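You operate a simulated robot arm through the tools that you are given. There is no shell and no other tool.

The job below is to be done with a simulated two-armed robot. You get a single attempt, and the scene is never put back.

TASK
Put both 200 g weights on the hanging disc, then time it from about 60.
Fine: the two from the shelf under the stop clock, the 100 g weight stays there; twist it, press the green button once, blue lever to FREE; when the clock stops, lever to HOLD and the disc back to about 0; leave the red lever.

Only the result counts: the job must be done as asked and must still hold three seconds after the hand-in. Knocking over, shifting, dropping, spilling or breaking anything else fails it.

THE ROBOT
Two 7-joint arms with fingered hands on one trunk that stands fixed in place. Base frame: the origin is at the foot of the trunk, x ahead of it, y to its left, z up. Units: mm, rad, N and s.
The left shoulder is at [33, 185, 1271], the right one opposite. With the tool pointing down near the work surface each hand reaches from about 100 to 800 mm from the base axis, measured 20 degrees to its own side. Payload 4 kg a hand.
The TCP of each hand is the grasp point between the finger pads, 26 mm short of the fingertips. In the tool frame z runs along the fingers and y along their closing line. The gripper opens to 132 mm; its body begins 73 mm behind the TCP. The gripper is a hand of 3 fingers: y runs from the thumb to the fingers, the wrist lies at [0, 0, -224] in the tool frame.
Orientation is that of the tool frame in the base frame, as a unit quaternion [x, y, z, w]. With the fingers straight down and closing along the base's y, the tool's x points along the base's -x, its y along +y and its z along -z.

THE INTERFACE
- The arms move only by the tool servo_tool. It takes "left_plan", "right_plan" or both (then of equal length, played together; a hand with none holds still); each is a list of rows, each a list of 6 numbers: the shift along the base's x, y, z in mm, then the turn, a rotation vector about the base's x, y, z in degrees. In form: [[dx, dy, dz, wx, wy, wz], ...]. A call has 1 to 20 rows; each row is the pose to reach, as a shift and turn from the pose commanded when the call began. A row lasts 0.2 s, in which the tool goes at most 50 mm and 0.15 rad; a call with a longer step from one row to the next is refused whole. Where a pose cannot be reached the arm comes as near as it can. A force on the tool above 40 N (or 10 N above the force at the start of the call, whichever is more), or a blocked arm, ends the call early, and 0.2 s more pass. In this call time passes only in rows, and 0.2 s behind the last. The reply holds the time, the measured pose of the TCP, the force on the tool along the base axes, the opening and the grip force, in the units named above and with some noise, with the torque about the TCP (base axes, N m) and any sound that the robot's microphone picked up, and new pictures: "views" is both (left out), scene, wrist or none (wrist: the cameras of the hands that moved).
- Cameras (640 x 400 px; columns grow to the right, rows downward): "scene" is now at [121.7, -20.4, 1517.1]; the picture's right is [-0.23, -0.97, 0.02], its down [-0.43, 0.09, -0.90] and it looks along [0.87, -0.21, -0.44] (base axes); focal length 260 px, centre (320, 200). "left" rides on the left gripper at [-62, 3, -92] in its tool frame; the picture's right is [-0.05, -1.00, 0.00], its down [0.83, -0.04, -0.56] and it looks along [0.55, -0.03, 0.83] (tool axes); focal length 230 px, centre (320, 200). "right" rides on the right gripper at [62, 3, -92] in its tool frame; the picture's right is [-0.05, 1.00, 0.00], its down [-0.83, -0.04, -0.56] and it looks along [-0.55, -0.03, 0.83] (tool axes); focal length 230 px, centre (320, 200).
- slide_trunk(by): moves the trunk up (or, below 0, down) by that many mm; the arms and the scene camera ride with it, the base frame stays. It gives what a move gives, with no picture.
- finger_targets(finger1, finger2, thumb_bend, hand): sets how far each is bent, from 0 (flat) to 1 (curled in); at 0.3 the hand is open as for a grip, at 0.7 the pads meet at the TCP. One left out holds its place. A second passes; each finger stops where it meets its share of the squeeze, and holds until it gets a number again. It is the only way to open and close the hand. It gives what a move gives, with no picture; readings hold the bend of each and the force on the fingers (four entries, about 0 where the hand has none), thumb and palm.
- head_to(pan, tilt): turns the head with the scene camera to pan (to the left, within 1.501 rad either way) and tilt (down, from -0.506 to 1.204), counted from straight ahead of the robot (the tilt from the chest, where the trunk bows). It gives what a move gives, and a new picture of the scene camera.
- locate(camera, pixels): for up to 12 pixels [column, row] of the newest picture of that camera ("zoom" is the newest enlarged one), the place [x, y, z] in the base frame of the surface seen there, good to about 2 mm. No time passes.
- enlarge(camera, box): a new picture of the part [left, top, right, bottom] of that camera's present view, enlarged. No time passes.
- finish_job(): hands the job in; it is judged then, once.

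Leave the grippers open and the arms clear of the work at the hand-in unless told otherwise.

The tools are called as name(argument=value, ...) on one line, values as JSON. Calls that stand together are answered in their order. servo_tool: Moves the arms, as the interface text tells. Its arguments: {"type":"object","properties":{"left_plan":{"type":"array"},"right_plan":{"type":"array"},"views":{"type":"string","enum":["both","scene","wrist","none"]}},"required":[]} The other tools are called the same way: slide_trunk (by) moves the trunk up or down; finger_targets (finger1, finger2, thumb_bend, hand) moves the fingers one by one; head_to (pan, tilt) turns the head that bears the scene camera; locate (camera, pixels) gives the place of the surface under pixels of a picture; enlarge (camera, box) takes an enlarged picture of a part of a camera's view; finish_job () hands the job in.

At the start:

```text
clock: 0.0
left_tcp_pos: [413.3, 15.5, 1422.5]
left_ee_rot: [0.001, 1.0, 0.0, 0.001]
left_force: [-0.5, -0.2, 0.2]
left_moment: [0.0, -0.03, -0.03]
left_opening: 132.1
left_grasp_force: 0.0
left_shape: jaw
left_bend: [0.3, 0.3, 0.3]
left_finger forces: [0.0, 0.1, 0.0, 0.0, 0.1, 0.0]
right_tcp_pos: [429.0, -365.6, 1388.0]
right_ee_rot: [0.0, 1.0, 0.0, 0.0]
right_force: [0.4, -0.2, 0.2]
right_moment: [-0.04, -0.02, 0.0]
right_opening: 132.1
right_grasp_force: 0.2
right_shape: jaw
right_bend: [0.3, 0.3, 0.3]
right_finger forces: [0.1, 0.0, 0.0, 0.1, 0.0, 0.1]
trunk travel left (down, up): [-300.0, 162.0]
head pan, tilt (commanded): [-0.229, 0.386]
```

scene: 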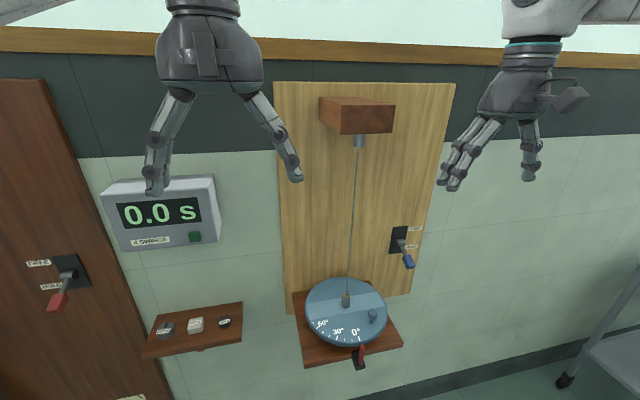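
right: 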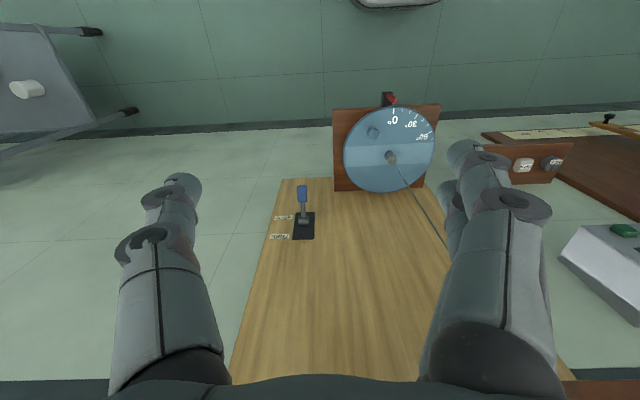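
left: 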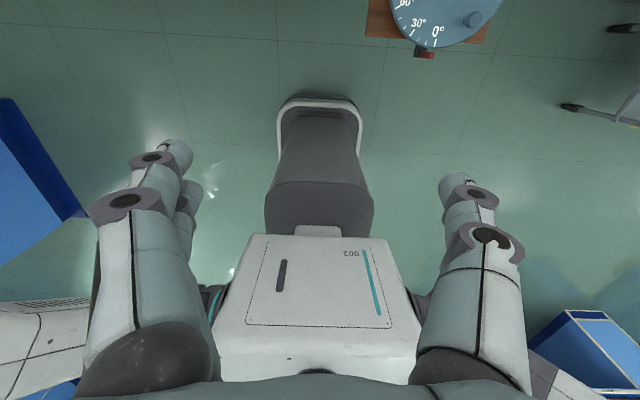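

I see the clock reading 0.0 s, a shelf below it with three weights, a blue disc hanging on a wire with a scale, a blue lever on the wooden board, and a red lever at left. I'll enlarge the regions before moving anything.

enlarge(camera="scene", box=[280, 260, 420, 380])

enlarge(camera="scene", box=[130, 290, 260, 370])

enlarge(camera="scene", box=[370, 210, 440, 280])

enlarge(camera="scene", box=[90, 160, 230, 260])

```text
3.33 times, centred on (350, 320) of scene
```

zoom: 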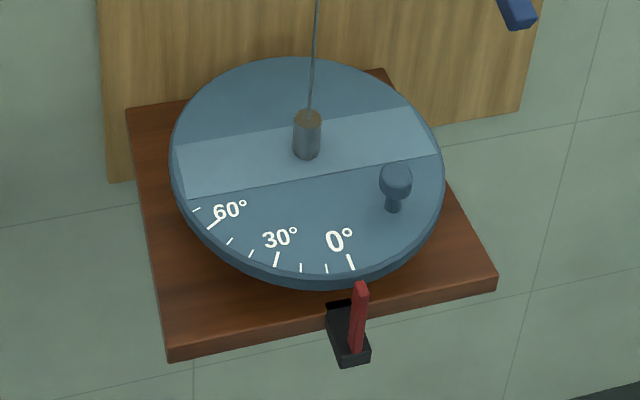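

```text
4.92 times, centred on (195, 330) of scene
```

zoom: 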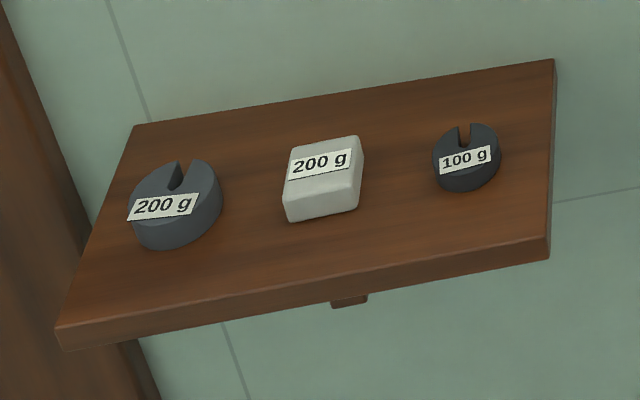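

```text
5.71 times, centred on (405, 245) of scene
```

zoom: 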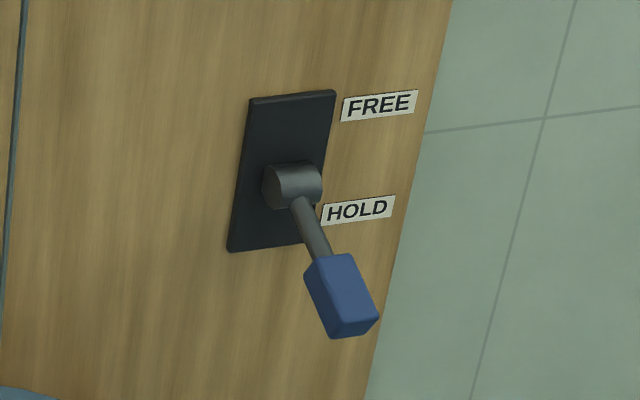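

```text
4.00 times, centred on (160, 210) of scene
```

zoom: 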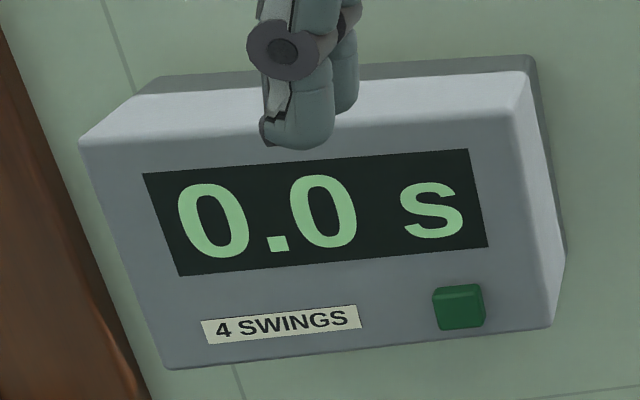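

Both 200 g weights are on the shelf: a slotted cylinder and a white block. The 100 g weight is on the right. The blue lever sits at HOLD. Now I'll measure the key places: weights, disc, lever, button.

locate(camera="scene", pixels=[[165, 330], [196, 325], [224, 323], [195, 238], [346, 300], [320, 305], [370, 293], [373, 315], [355, 333], [409, 261], [399, 240], [357, 352]])

locate(camera="scene", pixels=[[146, 357], [242, 340], [242, 303], [158, 317], [108, 195], [213, 178], [120, 250], [220, 235], [305, 290], [387, 305], [346, 278], [313, 325]])

head_to(pan=-0.229, tilt=0.75)

```text
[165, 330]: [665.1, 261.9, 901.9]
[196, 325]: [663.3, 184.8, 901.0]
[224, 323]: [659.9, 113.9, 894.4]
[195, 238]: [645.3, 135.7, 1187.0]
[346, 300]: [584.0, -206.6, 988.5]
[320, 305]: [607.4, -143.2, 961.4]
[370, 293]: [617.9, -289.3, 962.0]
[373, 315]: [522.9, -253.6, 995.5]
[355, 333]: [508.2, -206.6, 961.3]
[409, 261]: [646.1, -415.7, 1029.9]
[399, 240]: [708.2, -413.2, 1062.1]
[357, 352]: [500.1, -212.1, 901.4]
```

```text
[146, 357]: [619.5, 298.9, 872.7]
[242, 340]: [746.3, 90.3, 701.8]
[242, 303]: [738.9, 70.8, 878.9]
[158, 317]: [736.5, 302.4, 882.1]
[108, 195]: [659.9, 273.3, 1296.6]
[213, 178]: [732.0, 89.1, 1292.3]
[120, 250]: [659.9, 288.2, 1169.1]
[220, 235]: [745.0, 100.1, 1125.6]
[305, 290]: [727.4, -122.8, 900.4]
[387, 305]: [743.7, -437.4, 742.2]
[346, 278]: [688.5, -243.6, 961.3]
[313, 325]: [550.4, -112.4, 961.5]
```

```text
clock: 0.8
left_tcp_pos: [413.4, 14.6, 1422.5]
left_ee_rot: [0.0, 1.0, 0.0, 0.0]
left_force: [0.8, 0.9, -0.1]
left_moment: [0.01, -0.01, 0.03]
left_opening: 132.0
left_grasp_force: 0.0
left_shape: jaw
left_bend: [0.3, 0.3, 0.3]
left_finger forces: [0.0, 0.1, 0.0, 0.1, 0.1, 0.1]
right_tcp_pos: [428.2, -366.9, 1388.4]
right_ee_rot: [-0.001, 1.0, 0.0, 0.0]
right_force: [-0.2, -0.7, 0.4]
right_moment: [-0.01, -0.02, 0.01]
right_opening: 131.9
right_grasp_force: 0.1
right_shape: jaw
right_bend: [0.3, 0.3, 0.3]
right_finger forces: [0.0, 0.1, 0.0, 0.0, 0.1, 0.0]
trunk travel left (down, up): [-300.0, 162.0]
head pan, tilt (commanded): [-0.229, 0.75]
```

scene: 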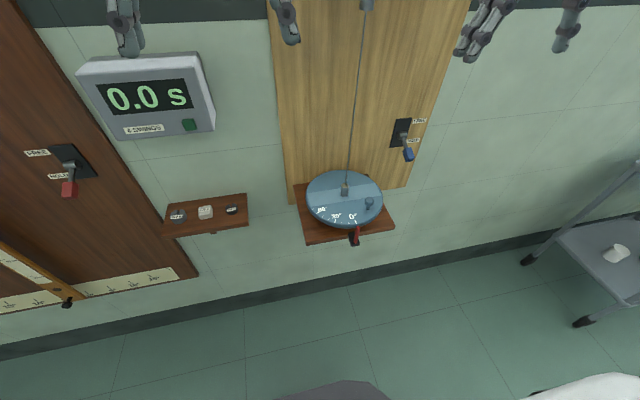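

The disc is about z 961 with its hub near (590, -208), and the weights stand at about (665, 262) and (663, 185). I'll enlarge the wrist view of the disc and take better zooms of the scene from this tilt.

enlarge(camera="right", box=[320, 80, 450, 200])

locate(camera="right", pixels=[[395, 112], [414, 117], [428, 138], [375, 131], [391, 157], [360, 160], [420, 152], [388, 186], [347, 150], [435, 145], [390, 98], [373, 185]])

enlarge(camera="scene", box=[290, 160, 400, 250])

enlarge(camera="scene", box=[155, 185, 255, 245])

```text
3.33 times, centred on (385, 140) of right
```

zoom: 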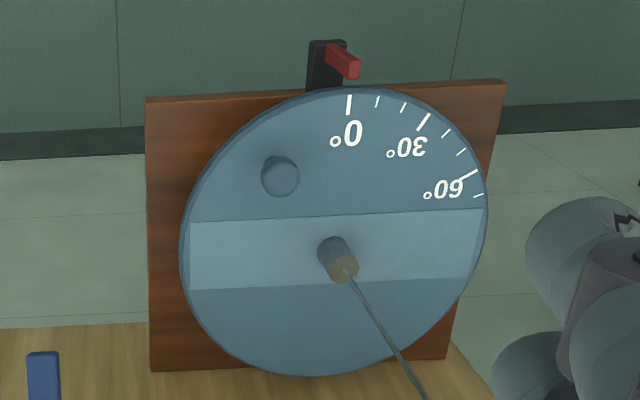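

```text
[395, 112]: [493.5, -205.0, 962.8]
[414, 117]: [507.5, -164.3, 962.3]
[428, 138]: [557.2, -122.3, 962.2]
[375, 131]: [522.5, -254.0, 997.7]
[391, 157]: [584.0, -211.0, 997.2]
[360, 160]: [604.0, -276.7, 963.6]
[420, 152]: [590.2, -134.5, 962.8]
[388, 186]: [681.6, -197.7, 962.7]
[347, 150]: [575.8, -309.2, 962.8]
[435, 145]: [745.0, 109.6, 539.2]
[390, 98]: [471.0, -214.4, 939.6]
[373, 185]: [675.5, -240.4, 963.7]
```

```text
4.44 times, centred on (345, 205) of scene
```

zoom: 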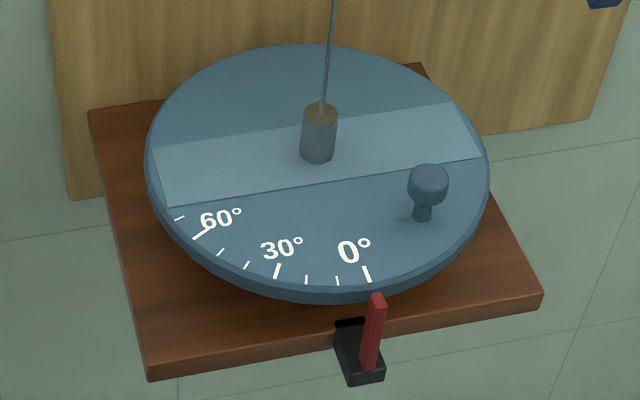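

```text
6.40 times, centred on (205, 215) of scene
```

zoom: 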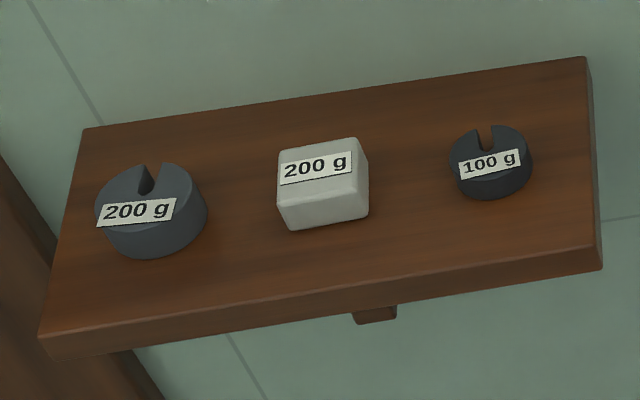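

The disc centre is about (588, -211) with radius about 100; the 0 mark is at the red pointer, and 60 lies to the robot's left. I'll bring the right hand lower in front of the disc so its camera can view the disc from closer, staying in front of the wire.

servo_tool(right_plan=[[6, 0, -27, 0, 0, 0], [12, 10, -54, 0, 0, 0], [18, 20, -81, 0, 0, 0], [24, 35, -108, 0, 0, 0], [30, 50, -135, 0, 0, 0], [36, 70, -160, 0, 0, 0], [42, 90, -185, 0, 0, 0], [46, 110, -210, 0, 0, 0], [50, 130, -235, 0, 0, 0], [52, 152, -260, 0, 0, 0]], views="both")

```text
clock: 3.0
left_tcp_pos: [414.4, 15.4, 1421.4]
left_ee_rot: [0.001, 1.0, 0.001, -0.001]
left_force: [0.0, -0.6, 0.0]
left_moment: [0.03, 0.02, -0.02]
left_opening: 131.8
left_grasp_force: 0.1
left_shape: jaw
left_bend: [0.3, 0.3, 0.3]
left_finger forces: [0.0, 0.0, 0.0, 0.1, 0.0, 0.0]
right_tcp_pos: [481.7, -215.1, 1127.8]
right_ee_rot: [0.001, 1.0, 0.0, 0.001]
right_force: [0.1, 0.8, -0.1]
right_moment: [0.03, 0.01, 0.0]
right_opening: 132.0
right_grasp_force: 0.0
right_shape: jaw
right_bend: [0.3, 0.3, 0.3]
right_finger forces: [0.1, 0.0, 0.0, 0.0, 0.1, 0.1]
trunk travel left (down, up): [-300.0, 162.0]
head pan, tilt (commanded): [-0.229, 0.75]
```

scene: 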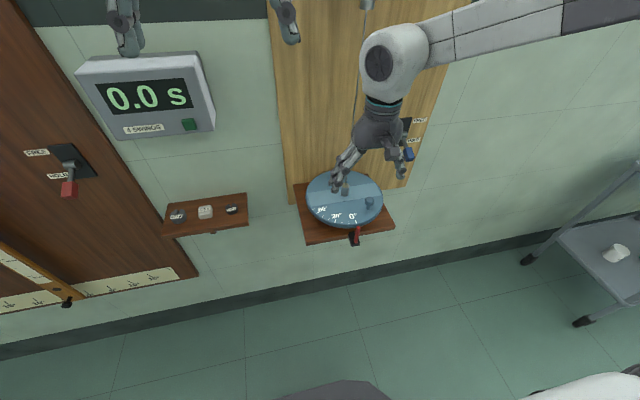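
right: 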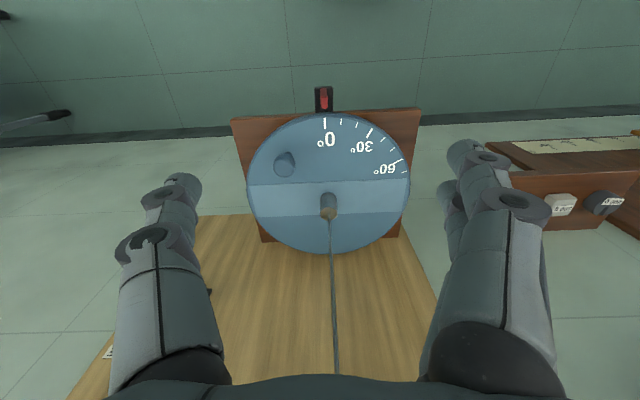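

Now the wrist camera shows the disc squarely. I'll enlarge and measure its rim, stripe, hub and marks.

enlarge(camera="right", box=[225, 75, 435, 265])

locate(camera="right", pixels=[[328, 116], [249, 190], [409, 185], [330, 252], [284, 162], [328, 207], [325, 124], [369, 133], [400, 164], [324, 100], [270, 200], [380, 198]])

enlarge(camera="right", box=[480, 130, 640, 240])

locate(camera="right", pixels=[[561, 203], [603, 201], [625, 220], [580, 225], [530, 200], [530, 178], [600, 230], [590, 170]])

```text
2.11 times, centred on (330, 170) of right
```

zoom: 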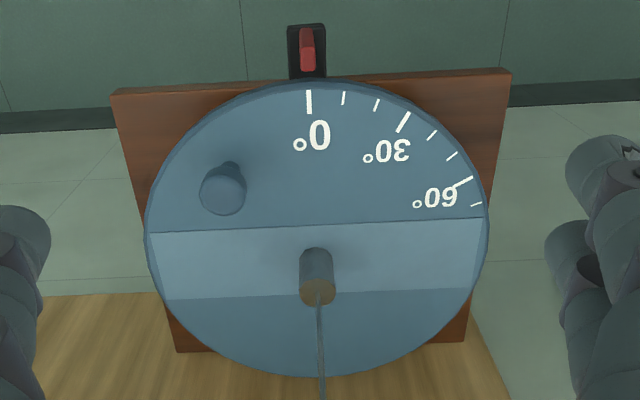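

```text
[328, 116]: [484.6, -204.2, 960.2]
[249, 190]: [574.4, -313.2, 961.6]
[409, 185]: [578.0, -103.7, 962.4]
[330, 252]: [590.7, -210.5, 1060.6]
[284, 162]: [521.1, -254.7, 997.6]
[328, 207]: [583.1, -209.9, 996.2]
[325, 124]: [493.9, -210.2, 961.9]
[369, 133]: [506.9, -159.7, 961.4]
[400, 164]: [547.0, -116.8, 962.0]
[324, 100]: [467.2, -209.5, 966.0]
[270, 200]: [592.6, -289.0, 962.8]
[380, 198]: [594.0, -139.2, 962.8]
```

```text
3.64 times, centred on (560, 185) of right
```

zoom: 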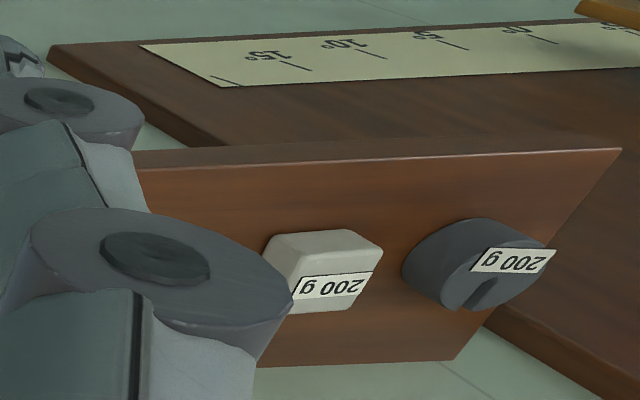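

```text
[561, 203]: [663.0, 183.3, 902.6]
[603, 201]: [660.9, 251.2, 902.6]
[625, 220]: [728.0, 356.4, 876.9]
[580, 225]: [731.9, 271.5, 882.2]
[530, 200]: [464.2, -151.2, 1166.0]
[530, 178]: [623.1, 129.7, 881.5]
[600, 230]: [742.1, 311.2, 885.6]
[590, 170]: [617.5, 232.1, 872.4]
```

Measured: disc centre (590, -210), R≈105, top z≈962; stripe across at x≈590 along y. Shelf top z≈881.5, weights' tops ≈902; the clock overhangs the weights (face x≈660, bottom z≈1165), so the left hand must lean back toward the robot. I now retract the right hand to the side, and bring the left hand in front of the shelf with a 20° lean.

servo_tool(left_plan=[[5, 20, -33, 0, 0, 0], [10, 40, -66, 0, 0, 0], [15, 60, -99, 0, 0, 0], [20, 80, -132, 0, 0, 0], [25, 100, -165, 0, 0, 0], [30, 120, -198, 0, -4, 0], [35, 140, -231, 0, -8, 0], [40, 160, -264, 0, -12, 0], [45, 180, -297, 0, -16, 0], [50, 200, -330, 0, -20, 0], [55, 220, -360, 0, -20, 0], [60, 240, -390, 0, -20, 0]], right_plan=[[-15, -5, 10, 0, 0, 0], [-30, -20, 20, 0, 0, 0], [-40, -40, 30, 0, 0, 0], [-50, -60, 40, 0, 0, 0], [-60, -85, 50, 0, 0, 0], [-70, -110, 60, 0, 0, 0], [-75, -135, 70, 0, 0, 0], [-80, -160, 80, 0, 0, 0], [-82, -180, 90, 0, 0, 0], [-82, -200, 100, 0, 0, 0], [-82, -220, 110, 0, 0, 0], [-82, -240, 120, 0, 0, 0]], views="both")

```text
clock: 5.6
left_tcp_pos: [474.1, 256.6, 1030.4]
left_ee_rot: [0.0, 0.985, 0.0, 0.175]
left_force: [0.8, 0.3, -0.1]
left_moment: [0.01, 0.03, -0.01]
left_opening: 131.8
left_grasp_force: 0.1
left_shape: jaw
left_bend: [0.3, 0.3, 0.3]
left_finger forces: [0.0, 0.0, 0.1, 0.0, 0.0, 0.0]
right_tcp_pos: [399.1, -452.4, 1249.5]
right_ee_rot: [0.002, 1.0, 0.0, 0.0]
right_force: [0.6, -0.3, 0.8]
right_moment: [0.05, 0.0, 0.02]
right_opening: 131.9
right_grasp_force: 0.1
right_shape: jaw
right_bend: [0.3, 0.3, 0.3]
right_finger forces: [0.1, 0.0, 0.0, 0.1, 0.2, 0.0]
trunk travel left (down, up): [-300.0, 162.0]
head pan, tilt (commanded): [-0.229, 0.75]
```

scene: 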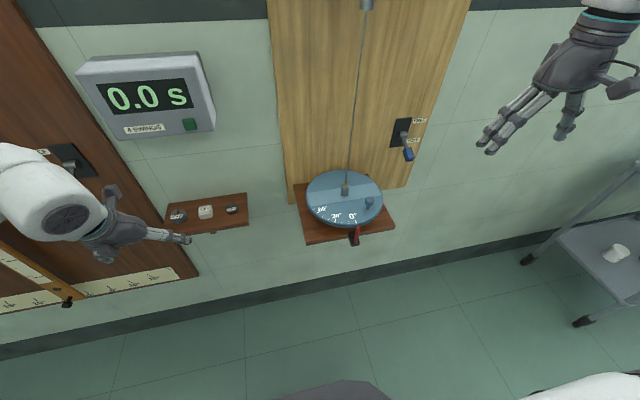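
right: 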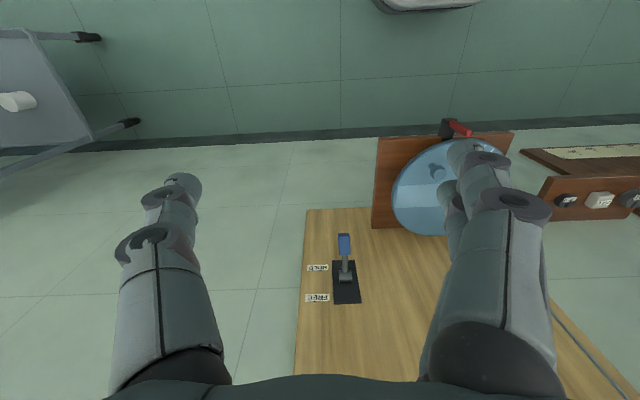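
left: 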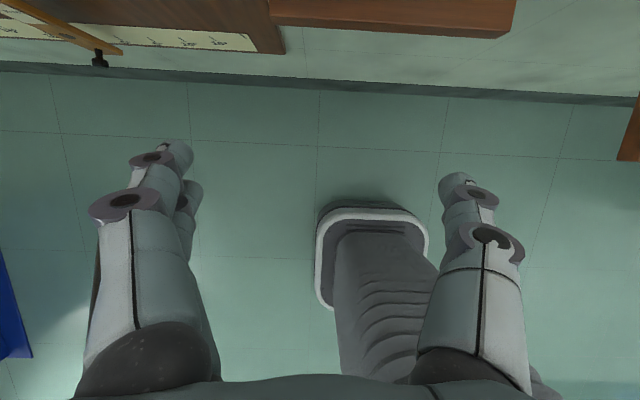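

The left hand is in front of the shelf. I'll turn the head so the shelf and disc are both near the middle, and then measure the weights precisely.

head_to(pan=0.15, tilt=0.8)

```text
clock: 6.5
left_tcp_pos: [474.0, 254.7, 1032.3]
left_ee_rot: [-0.001, 0.985, 0.0, 0.174]
left_force: [0.8, -0.1, -0.8]
left_moment: [0.0, 0.01, 0.03]
left_opening: 131.9
left_grasp_force: 0.1
left_shape: jaw
left_bend: [0.3, 0.3, 0.3]
left_finger forces: [0.0, 0.0, 0.0, 0.0, 0.0, 0.0]
right_tcp_pos: [399.7, -453.8, 1247.6]
right_ee_rot: [0.001, 1.0, 0.001, 0.001]
right_force: [-0.2, 0.2, -0.4]
right_moment: [0.03, 0.01, 0.0]
right_opening: 131.9
right_grasp_force: 0.2
right_shape: jaw
right_bend: [0.3, 0.3, 0.3]
right_finger forces: [0.1, 0.0, 0.0, 0.0, 0.0, 0.0]
trunk travel left (down, up): [-300.0, 162.0]
head pan, tilt (commanded): [0.15, 0.799]
```

scene: 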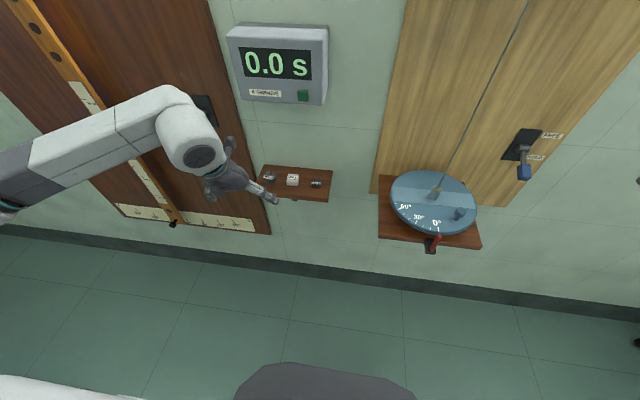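

enlarge(camera="scene", box=[250, 155, 345, 215])

enlarge(camera="scene", box=[180, 60, 340, 210])

locate(camera="scene", pixels=[[250, 90], [320, 105], [230, 80], [300, 97], [198, 155], [160, 140], [225, 175], [270, 200], [215, 110]])

```text
6.67 times, centred on (298, 185) of scene
```

zoom: 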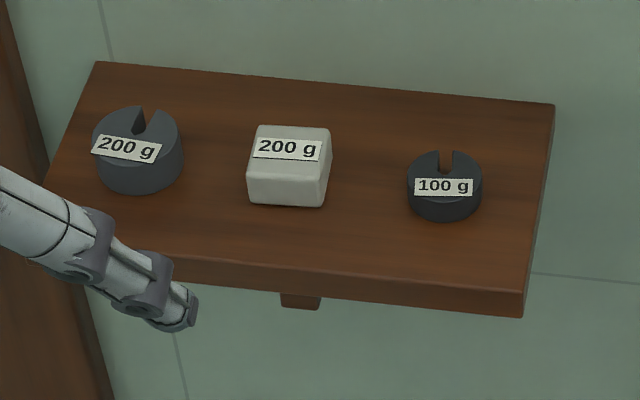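

```text
2.67 times, centred on (260, 135) of scene
```

zoom: 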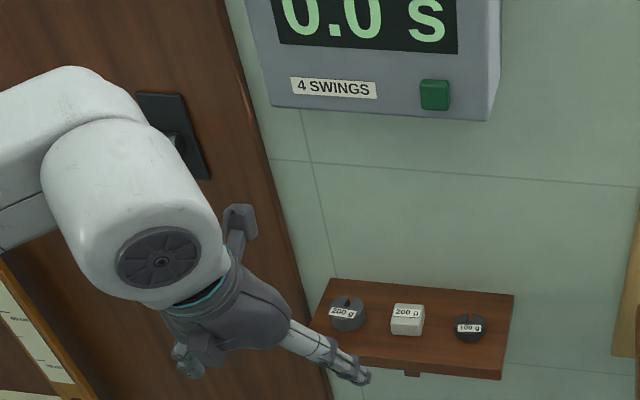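

```text
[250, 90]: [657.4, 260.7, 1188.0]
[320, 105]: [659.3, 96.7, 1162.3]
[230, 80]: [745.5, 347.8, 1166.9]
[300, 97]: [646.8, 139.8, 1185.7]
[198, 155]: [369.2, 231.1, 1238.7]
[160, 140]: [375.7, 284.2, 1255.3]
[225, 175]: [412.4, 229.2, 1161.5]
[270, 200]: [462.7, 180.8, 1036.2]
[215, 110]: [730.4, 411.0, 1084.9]
```

I'll measure my own finger geometry (the two fingers' spacing and thickness) using the left wrist view, since the gaps are tight.

enlarge(camera="left", box=[70, 120, 230, 260])

locate(camera="left", pixels=[[178, 148], [160, 158], [186, 160], [196, 190], [190, 215], [125, 200], [457, 180], [442, 182], [470, 190], [490, 237], [145, 250], [480, 280]])

enlarge(camera="scene", box=[195, 130, 290, 210])

```text
2.86 times, centred on (150, 190) of left
```

zoom: 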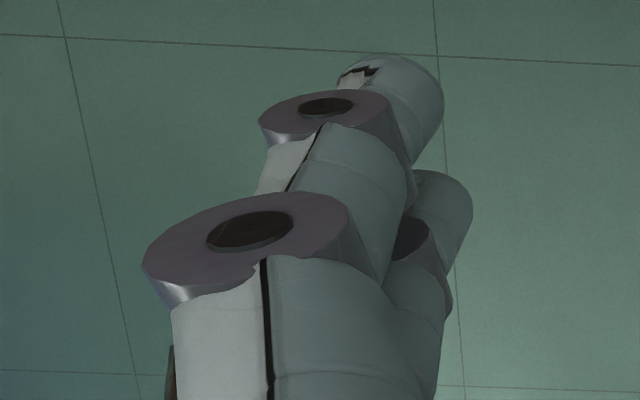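

```text
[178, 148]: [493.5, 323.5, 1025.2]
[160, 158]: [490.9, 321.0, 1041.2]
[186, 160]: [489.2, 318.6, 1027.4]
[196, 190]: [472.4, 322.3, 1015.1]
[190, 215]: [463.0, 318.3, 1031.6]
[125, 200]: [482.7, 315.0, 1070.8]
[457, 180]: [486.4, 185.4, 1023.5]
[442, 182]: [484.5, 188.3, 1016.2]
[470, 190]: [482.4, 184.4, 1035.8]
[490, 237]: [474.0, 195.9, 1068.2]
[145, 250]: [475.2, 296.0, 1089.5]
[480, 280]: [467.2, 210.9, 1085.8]
```

```text
5.00 times, centred on (242, 170) of scene
```

zoom: 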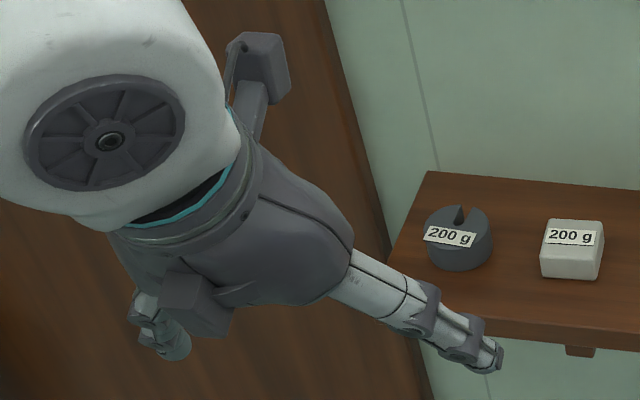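

The two fingers sit about ±12 mm along tool x, thickness ≈17 mm; a 25° lean is workable. I'll zoom the weights to locate their edges.

enlarge(camera="scene", box=[255, 160, 335, 210])

```text
8.00 times, centred on (295, 185) of scene
```

zoom: 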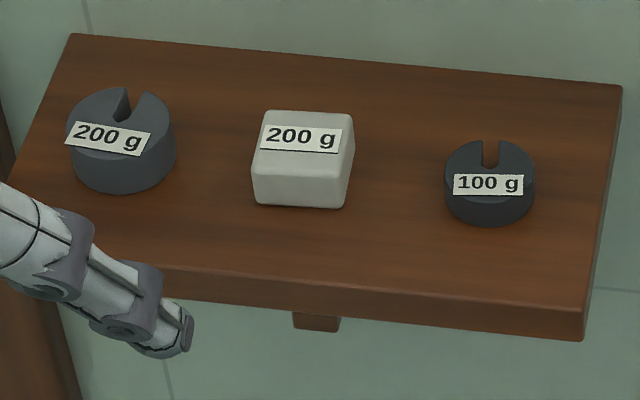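

locate(camera="zoom", pixels=[[73, 125], [171, 130], [110, 92], [150, 97], [118, 150], [118, 189], [270, 114], [350, 118], [255, 200], [340, 204], [450, 175], [531, 180]])

locate(camera="zoom", pixels=[[120, 196], [66, 230], [300, 215], [300, 200], [300, 160], [258, 155], [348, 160], [490, 228], [400, 150], [200, 150], [480, 145], [72, 170]])

```text
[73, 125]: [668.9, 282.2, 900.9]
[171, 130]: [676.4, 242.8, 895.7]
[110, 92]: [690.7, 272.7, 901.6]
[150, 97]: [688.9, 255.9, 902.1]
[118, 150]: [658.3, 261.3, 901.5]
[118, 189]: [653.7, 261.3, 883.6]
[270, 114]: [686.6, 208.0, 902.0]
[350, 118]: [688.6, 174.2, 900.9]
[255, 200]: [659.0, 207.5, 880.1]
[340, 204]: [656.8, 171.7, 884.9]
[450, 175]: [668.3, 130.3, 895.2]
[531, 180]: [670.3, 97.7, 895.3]
```

```text
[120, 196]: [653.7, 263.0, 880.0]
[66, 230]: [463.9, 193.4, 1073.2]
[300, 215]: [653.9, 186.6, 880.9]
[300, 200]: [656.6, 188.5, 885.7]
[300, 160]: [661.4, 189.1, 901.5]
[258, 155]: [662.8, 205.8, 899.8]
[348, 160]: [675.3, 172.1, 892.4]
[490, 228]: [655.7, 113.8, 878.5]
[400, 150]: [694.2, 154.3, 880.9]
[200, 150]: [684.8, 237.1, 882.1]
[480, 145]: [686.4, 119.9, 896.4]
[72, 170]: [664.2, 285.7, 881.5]
```

Cylinder: centre ≈(673, 263), radius ≈21; block: centre ≈(672, 189.5), about 36 mm in y; gap between them 34 mm. I'll narrow the left hand to about 62 mm opening first.

finger_targets(hand="left", finger1=0.51, finger2=0.51, thumb_bend=0.51)

```text
clock: 7.5
left_tcp_pos: [473.1, 255.3, 1030.9]
left_ee_rot: [0.0, 0.985, 0.0, 0.174]
left_force: [0.5, -0.1, -0.6]
left_moment: [0.02, 0.0, 0.01]
left_opening: 64.9
left_grasp_force: 0.0
left_shape: fingers
left_bend: [0.51, 0.51, 0.51]
left_finger forces: [0.1, 0.1, 0.0, 0.0, 0.1, 0.0]
right_tcp_pos: [399.6, -453.7, 1248.3]
right_ee_rot: [0.001, 1.0, 0.0, 0.0]
right_force: [-0.4, 0.6, 0.4]
right_moment: [0.04, 0.03, 0.0]
right_opening: 131.8
right_grasp_force: 0.1
right_shape: jaw
right_bend: [0.3, 0.3, 0.3]
right_finger forces: [0.0, 0.0, 0.0, 0.0, 0.0, 0.1]
trunk travel left (down, up): [-300.0, 162.0]
head pan, tilt (commanded): [0.15, 0.799]
```

Opening is 65 mm. Next: lean 5° more and move to above the cylinder at TCP (665, 265, 955), with the fingertips still above the weights.

servo_tool(left_plan=[[30, 2, -15, 0, -5, 0], [62, 4, -30, 0, -5, 0], [94, 6, -45, 0, -5, 0], [126, 8, -60, 0, -5, 0], [158, 9, -70, 0, -5, 0], [180, 9.5, -75, 0, -5, 0], [191.7, 9.5, -77.5, 0, -5, 0]], views="both")

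```text
clock: 9.1
left_tcp_pos: [663.9, 265.1, 954.4]
left_ee_rot: [0.0, 0.976, 0.0, 0.218]
left_force: [0.0, -0.6, 0.5]
left_moment: [0.0, -0.01, 0.0]
left_opening: 65.1
left_grasp_force: 0.1
left_shape: fingers
left_bend: [0.51, 0.51, 0.51]
left_finger forces: [0.0, 0.0, 0.1, 0.0, 0.0, 0.0]
right_tcp_pos: [399.5, -453.8, 1247.8]
right_ee_rot: [0.001, 1.0, 0.0, 0.0]
right_force: [0.2, -0.4, 1.0]
right_moment: [-0.03, -0.03, -0.01]
right_opening: 132.0
right_grasp_force: 0.1
right_shape: jaw
right_bend: [0.3, 0.3, 0.3]
right_finger forces: [0.0, 0.1, 0.0, 0.0, 0.0, 0.0]
trunk travel left (down, up): [-300.0, 162.0]
head pan, tilt (commanded): [0.15, 0.799]
```

scene: 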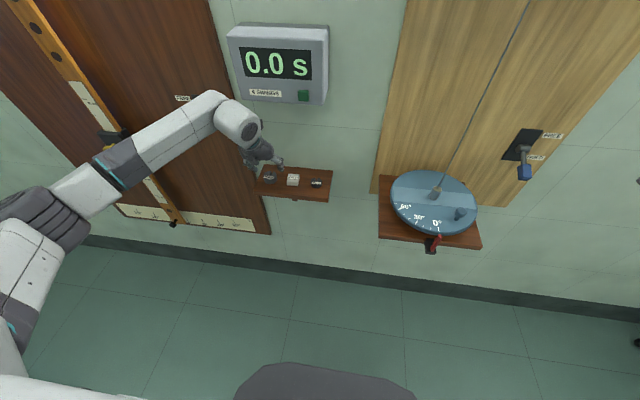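
left: 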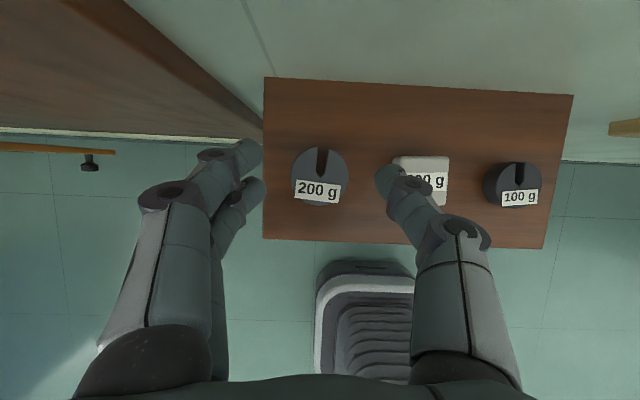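

The cylinder (pixel 320, 177 in the left view) is centred between the fingers. I'll lower to z≈928 and look.

servo_tool(left_plan=[[0, 0, -13, 0, 0, 0], [0, 0, -27, 0, 0, 0]], views="wrist")

enlarge(camera="left", box=[220, 60, 580, 260])

enlarge(camera="scene", box=[210, 120, 340, 210])

```text
clock: 9.7
left_tcp_pos: [665.2, 266.1, 926.2]
left_ee_rot: [0.001, 0.976, -0.001, 0.217]
left_force: [-0.8, 0.2, -0.8]
left_moment: [-0.03, 0.04, 0.01]
left_opening: 65.0
left_grasp_force: 0.1
left_shape: fingers
left_bend: [0.51, 0.51, 0.51]
left_finger forces: [0.1, 0.0, 0.1, 0.0, 0.0, 0.0]
right_tcp_pos: [400.9, -453.9, 1247.7]
right_ee_rot: [0.001, 1.0, 0.0, 0.0]
right_force: [-0.5, 0.4, 0.4]
right_moment: [0.01, 0.01, 0.05]
right_opening: 131.9
right_grasp_force: 0.1
right_shape: jaw
right_bend: [0.3, 0.3, 0.3]
right_finger forces: [0.0, 0.1, 0.0, 0.0, 0.0, 0.0]
trunk travel left (down, up): [-300.0, 162.0]
head pan, tilt (commanded): [0.15, 0.799]
```

left: 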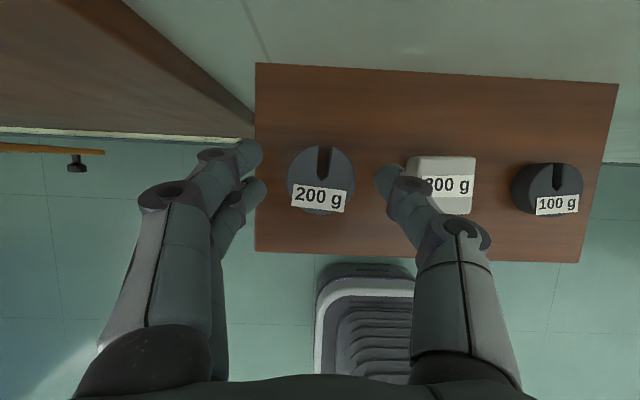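

```text
1.78 times, centred on (400, 160) of left
```

zoom: 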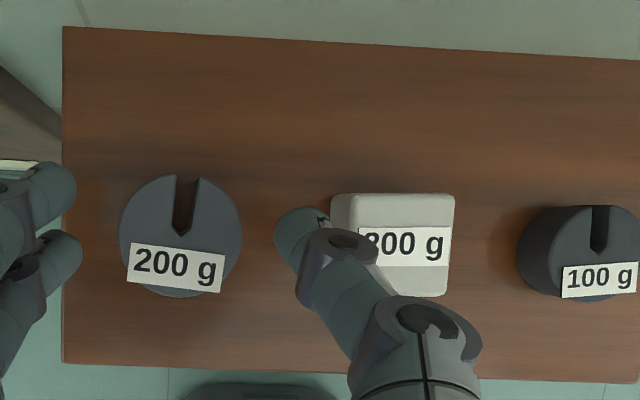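

```text
4.44 times, centred on (275, 165) of scene
```

zoom: 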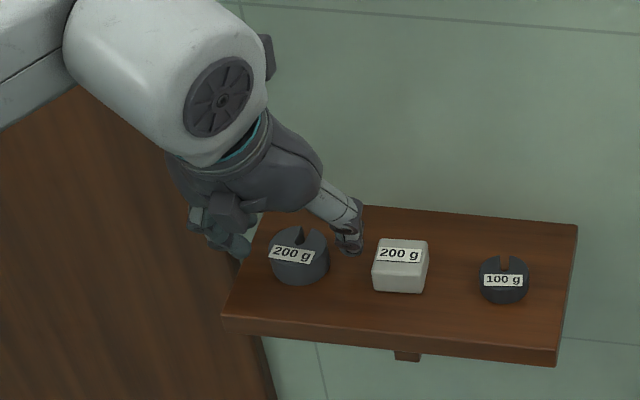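

The thumb is close to the block, so I'll bend the thumb slightly more (0.53) to centre it in the gap before lowering further.

finger_targets(hand="left", thumb_bend=0.53)

servo_tool(left_plan=[[0, 0, -8, 0, 0, 0], [0, 0, -13.5, 0, 0, 0]], views="wrist")

enlarge(camera="left", box=[220, 60, 580, 260])

enlarge(camera="scene", box=[210, 120, 340, 210])

```text
clock: 10.7
left_tcp_pos: [664.9, 265.5, 926.9]
left_ee_rot: [0.0, 0.976, 0.0, 0.217]
left_force: [0.1, -0.4, 0.1]
left_moment: [-0.01, 0.0, 0.01]
left_opening: 61.6
left_grasp_force: 0.2
left_shape: fingers
left_bend: [0.51, 0.51, 0.53]
left_finger forces: [0.0, 0.2, 0.0, 0.1, 0.1, 0.0]
right_tcp_pos: [400.4, -452.9, 1249.2]
right_ee_rot: [0.0, 1.0, 0.0, -0.001]
right_force: [-0.2, -0.3, -0.2]
right_moment: [-0.01, 0.01, 0.01]
right_opening: 131.9
right_grasp_force: 0.0
right_shape: jaw
right_bend: [0.3, 0.3, 0.3]
right_finger forces: [0.1, 0.0, 0.1, 0.0, 0.0, 0.1]
trunk travel left (down, up): [-300.0, 162.0]
head pan, tilt (commanded): [0.15, 0.799]
```

```text
clock: 11.3
left_tcp_pos: [665.7, 264.0, 916.3]
left_ee_rot: [0.001, 0.976, 0.0, 0.217]
left_force: [1.4, 0.0, 6.3]
left_moment: [0.33, -0.07, -0.05]
left_opening: 61.6
left_grasp_force: 2.8
left_shape: fingers
left_bend: [0.51, 0.51, 0.53]
left_finger forces: [0.0, 6.0, 0.1, 0.0, 0.0, 0.0]
right_tcp_pos: [398.4, -453.2, 1249.8]
right_ee_rot: [0.001, 1.0, 0.0, 0.0]
right_force: [-0.7, -0.5, -0.5]
right_moment: [-0.05, -0.01, -0.01]
right_opening: 131.6
right_grasp_force: 0.1
right_shape: jaw
right_bend: [0.3, 0.3, 0.3]
right_finger forces: [0.0, 0.1, 0.0, 0.0, 0.0, 0.0]
trunk travel left (down, up): [-300.0, 162.0]
head pan, tilt (commanded): [0.15, 0.799]
```

left: 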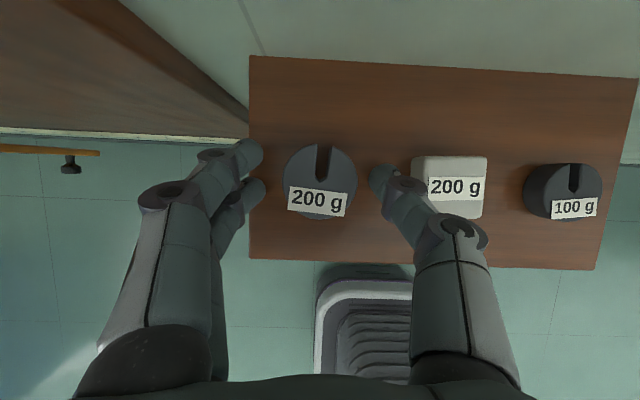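

```text
1.78 times, centred on (400, 160) of left
```

zoom: 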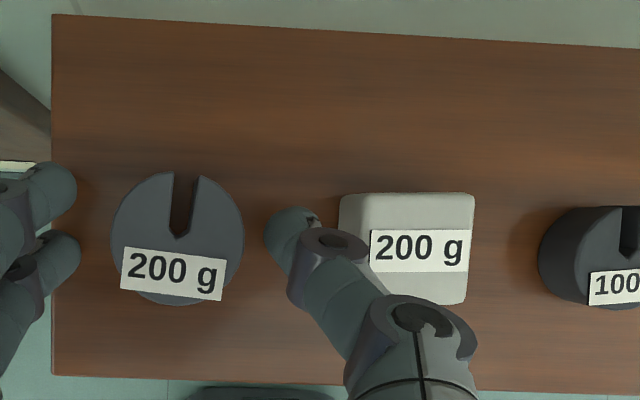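

```text
4.44 times, centred on (275, 165) of scene
```

zoom: 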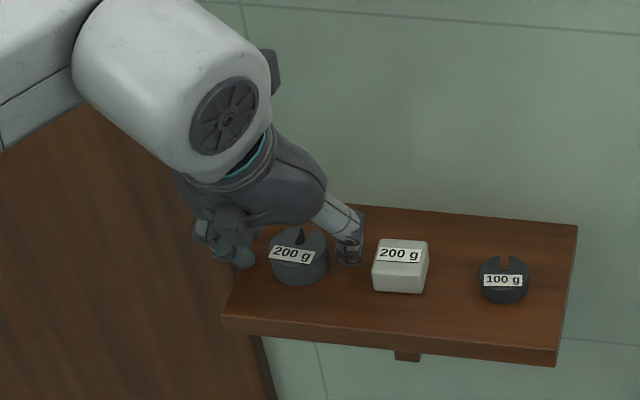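

Finger 2 already touches the shelf (6 N). I'll raise 5 mm, then close gently on the cylinder.

servo_tool(left_plan=[[0, -1, 5, 0, 0, 0]], views="none")

finger_targets(hand="left", finger1=0.7, finger2=0.7, thumb_bend=0.7)

enlarge(camera="left", box=[220, 60, 580, 260])

enlarge(camera="scene", box=[210, 120, 340, 210])

```text
clock: 11.7
left_tcp_pos: [665.4, 264.4, 918.8]
left_ee_rot: [0.001, 0.977, -0.001, 0.215]
left_force: [0.8, -0.2, -0.1]
left_moment: [-0.05, 0.0, -0.01]
left_opening: 61.4
left_grasp_force: 0.1
left_shape: fingers
left_bend: [0.51, 0.51, 0.53]
left_finger forces: [0.0, 0.0, 0.0, 0.1, 0.0, 0.0]
right_tcp_pos: [400.5, -453.1, 1247.1]
right_ee_rot: [0.0, 1.0, 0.0, -0.001]
right_force: [0.1, 0.1, -0.6]
right_moment: [0.01, 0.0, -0.03]
right_opening: 131.7
right_grasp_force: 0.0
right_shape: jaw
right_bend: [0.3, 0.3, 0.3]
right_finger forces: [0.0, 0.0, 0.0, 0.0, 0.1, 0.0]
trunk travel left (down, up): [-300.0, 162.0]
head pan, tilt (commanded): [0.15, 0.799]
```

```text
clock: 12.7
left_tcp_pos: [665.9, 264.8, 918.9]
left_ee_rot: [0.0, 0.976, 0.0, 0.216]
left_force: [-0.2, 0.0, -0.7]
left_moment: [0.02, 0.0, 0.0]
left_opening: 36.3
left_grasp_force: 14.1
left_shape: fingers
left_bend: [0.6, 0.59, 0.63]
left_finger forces: [6.7, 7.7, 0.0, 0.1, 14.6, 0.1]
right_tcp_pos: [400.7, -452.6, 1248.1]
right_ee_rot: [0.001, 1.0, 0.001, 0.0]
right_force: [-0.4, -0.5, 0.8]
right_moment: [0.01, 0.02, 0.0]
right_opening: 131.7
right_grasp_force: 0.1
right_shape: jaw
right_bend: [0.3, 0.3, 0.3]
right_finger forces: [0.1, 0.0, 0.0, 0.1, 0.0, 0.0]
trunk travel left (down, up): [-300.0, 162.0]
head pan, tilt (commanded): [0.15, 0.799]
```

```text
1.78 times, centred on (400, 160) of left
```

zoom: 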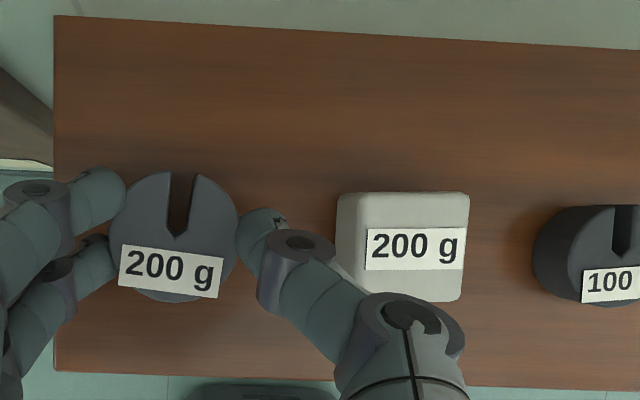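

```text
4.44 times, centred on (275, 165) of scene
```

zoom: 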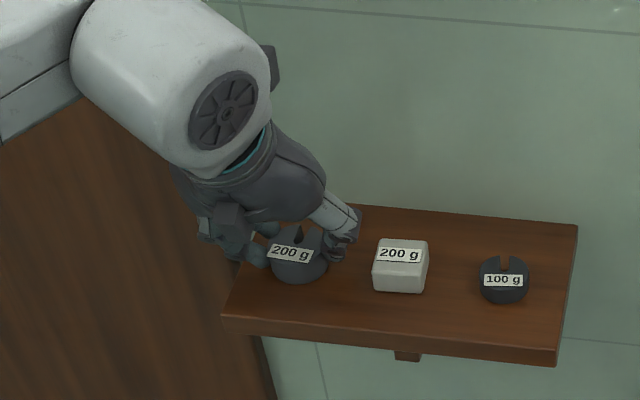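

The cylinder is gripped: fingers 6.7/7.7 N, thumb 14.6 N, opening 36 mm at TCP. Lift it straight up 30 mm, then check.

servo_tool(left_plan=[[0, 0, 8, 0, 0, 0], [0, 0, 18, 0, 0, 0], [-2, 0, 30, 0, 0, 0]], views="both")

enlarge(camera="left", box=[220, 60, 580, 260])

enlarge(camera="scene", box=[210, 120, 340, 210])

```text
clock: 13.5
left_tcp_pos: [664.0, 263.4, 949.0]
left_ee_rot: [0.001, 0.976, 0.0, 0.216]
left_force: [0.1, 0.3, -1.7]
left_moment: [0.0, 0.01, -0.01]
left_opening: 36.2
left_grasp_force: 14.3
left_shape: fingers
left_bend: [0.6, 0.59, 0.63]
left_finger forces: [6.7, 7.8, 0.0, 0.1, 14.6, 0.1]
right_tcp_pos: [399.8, -452.9, 1247.1]
right_ee_rot: [0.001, 1.0, 0.001, 0.0]
right_force: [-0.3, 0.1, 0.1]
right_moment: [-0.01, -0.01, 0.0]
right_opening: 132.1
right_grasp_force: 0.1
right_shape: jaw
right_bend: [0.3, 0.3, 0.3]
right_finger forces: [0.0, 0.0, 0.0, 0.0, 0.0, 0.1]
trunk travel left (down, up): [-300.0, 162.0]
head pan, tilt (commanded): [0.15, 0.799]
```

scene: 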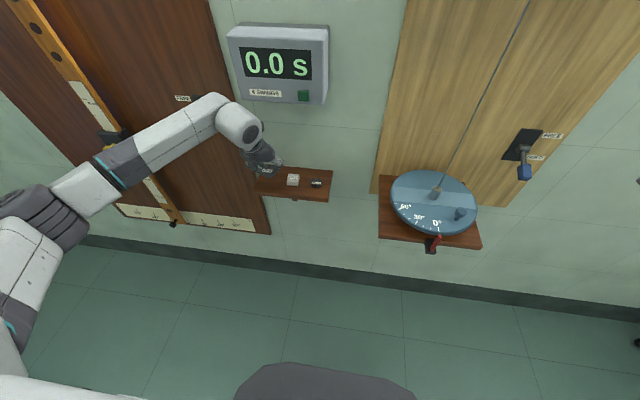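
left: 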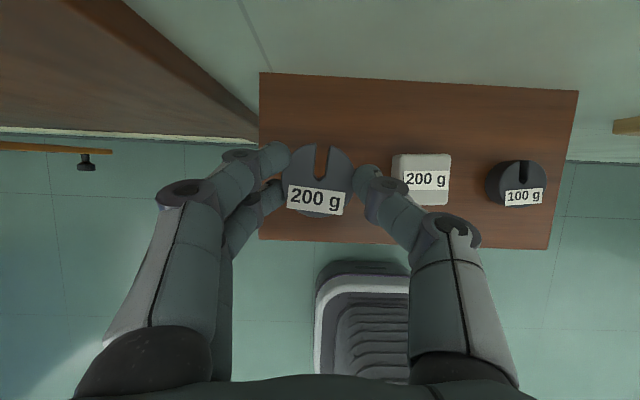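

```text
1.78 times, centred on (400, 160) of left
```

zoom: 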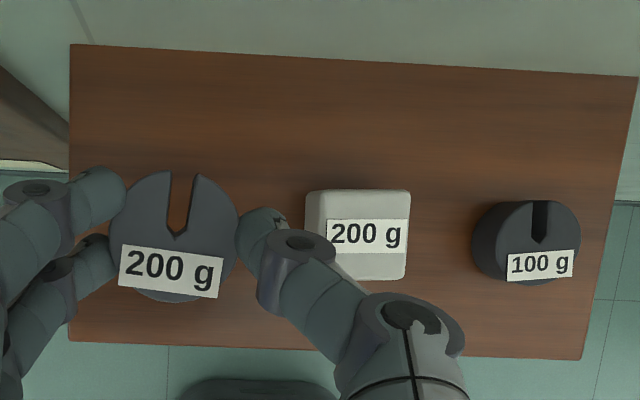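

```text
4.44 times, centred on (275, 165) of scene
```

zoom: 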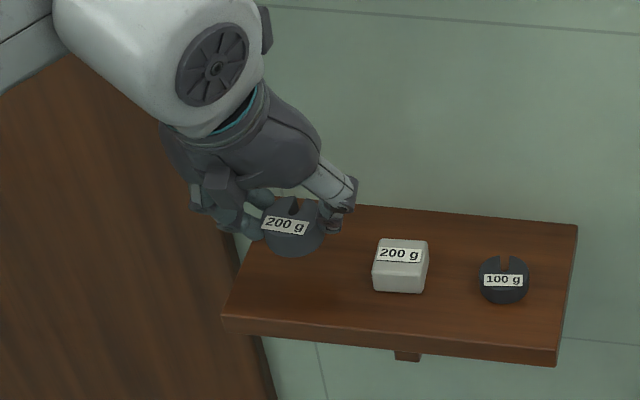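

The cylinder is held (−1.7 N ≈ its weight) and level. I now back out from the shelf and carry it, in front of the wire at x≈480 and above the disc, to y≈-278 (right side of the disc); the right hand gives way to the right.

servo_tool(left_plan=[[-40, 0, 5, 0, 0, 0], [-80, 0, 10, 0, 0, 0], [-120, 0, 15, 0, 0, 0], [-160, 0, 25, 0, 0, 0], [-184, -10, 45, 0, 0, 0], [-184, -50, 70, 0, 0, 0], [-184, -92, 92, 0, 0, 0], [-184, -139, 105, 0, 0, 0], [-184, -186, 111, 0, 0, 0], [-184, -233, 111, 0, 0, 0], [-184, -280, 111, 0, 0, 0], [-184, -327, 111, 0, 0, 0], [-184, -374, 111, 0, 0, 0]], right_plan=[[-5, -10, 0, 0, 0, 0], [-10, -20, 0, 0, 0, 0], [-15, -30, 0, 0, 0, 0], [-20, -40, 0, 0, 0, 0], [-25, -50, 0, 0, 0, 0], [-30, -60, 0, 0, 0, 0], [-30, -70, 0, 0, 0, 0], [-30, -80, 0, 0, 0, 0], [-30, -80, 0, 0, 0, 0], [-30, -80, 0, 0, 0, 0], [-30, -80, 0, 0, 0, 0], [-30, -80, 0, 0, 0, 0], [-30, -80, 0, 0, 0, 0]], views="both")

```text
clock: 16.3
left_tcp_pos: [477.8, -112.5, 1059.7]
left_ee_rot: [0.0, 0.976, 0.002, 0.217]
left_force: [-0.3, -0.1, -2.2]
left_moment: [0.02, 0.0, -0.02]
left_opening: 36.3
left_grasp_force: 14.3
left_shape: fingers
left_bend: [0.61, 0.59, 0.63]
left_finger forces: [6.9, 7.9, 0.1, 0.1, 14.6, 0.0]
right_tcp_pos: [369.0, -537.5, 1246.3]
right_ee_rot: [0.0, 1.0, 0.001, 0.001]
right_force: [-0.7, -0.1, -0.4]
right_moment: [0.0, -0.02, -0.01]
right_opening: 131.7
right_grasp_force: 0.1
right_shape: jaw
right_bend: [0.3, 0.3, 0.3]
right_finger forces: [0.1, 0.0, 0.1, 0.0, 0.1, 0.0]
trunk travel left (down, up): [-300.0, 162.0]
head pan, tilt (commanded): [0.15, 0.799]
```

scene: 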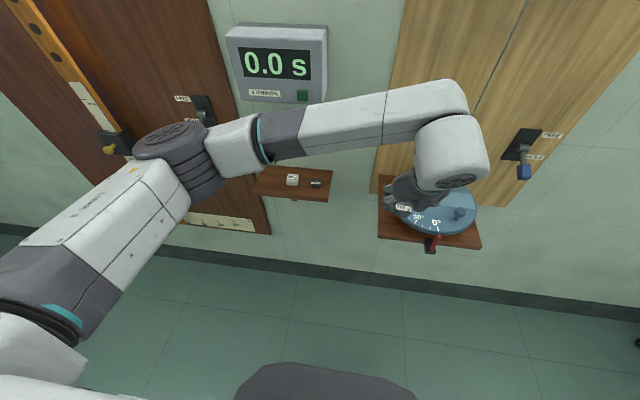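
right: 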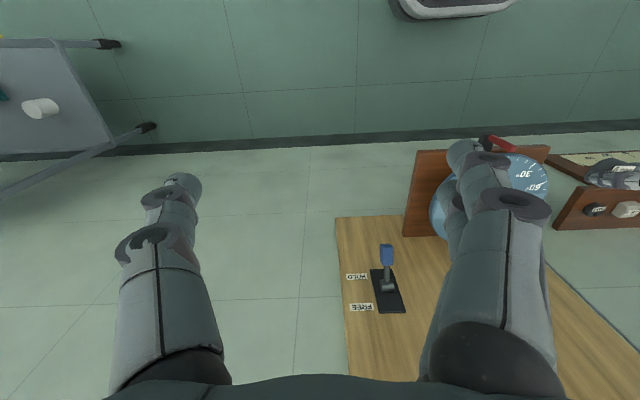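
left: 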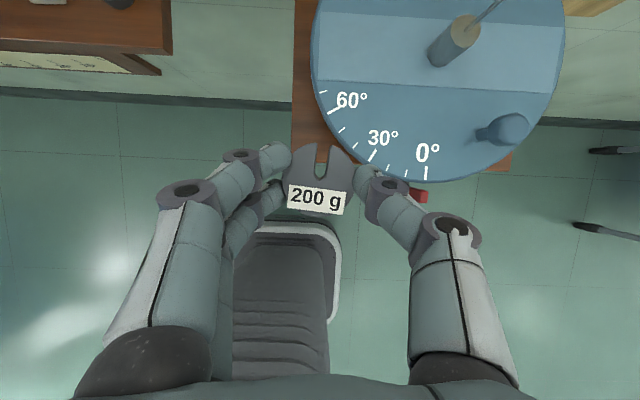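

The cylinder still hangs level in the grip (2.2 N). The elbow looks near the door in the picture; I'll check its real position before going on.

locate(camera="scene", pixels=[[185, 160], [165, 140], [205, 190], [350, 125], [440, 95], [455, 160], [400, 195], [115, 145], [205, 108], [200, 100]])

locate(camera="left", pixels=[[318, 165], [300, 170], [340, 170], [312, 150], [330, 152], [455, 45], [500, 130], [317, 197]])

```text
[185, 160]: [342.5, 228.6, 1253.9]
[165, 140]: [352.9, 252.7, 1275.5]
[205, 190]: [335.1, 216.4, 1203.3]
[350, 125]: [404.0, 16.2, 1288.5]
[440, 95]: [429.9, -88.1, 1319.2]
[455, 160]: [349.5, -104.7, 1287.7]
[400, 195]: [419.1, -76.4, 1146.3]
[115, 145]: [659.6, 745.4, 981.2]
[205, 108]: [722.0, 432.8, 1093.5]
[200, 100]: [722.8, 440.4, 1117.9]
```

```text
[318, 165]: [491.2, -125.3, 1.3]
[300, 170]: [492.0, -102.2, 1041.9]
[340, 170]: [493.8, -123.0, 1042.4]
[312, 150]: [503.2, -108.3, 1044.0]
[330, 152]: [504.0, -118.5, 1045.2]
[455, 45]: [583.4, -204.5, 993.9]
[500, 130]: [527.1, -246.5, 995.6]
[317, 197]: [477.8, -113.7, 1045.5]
```

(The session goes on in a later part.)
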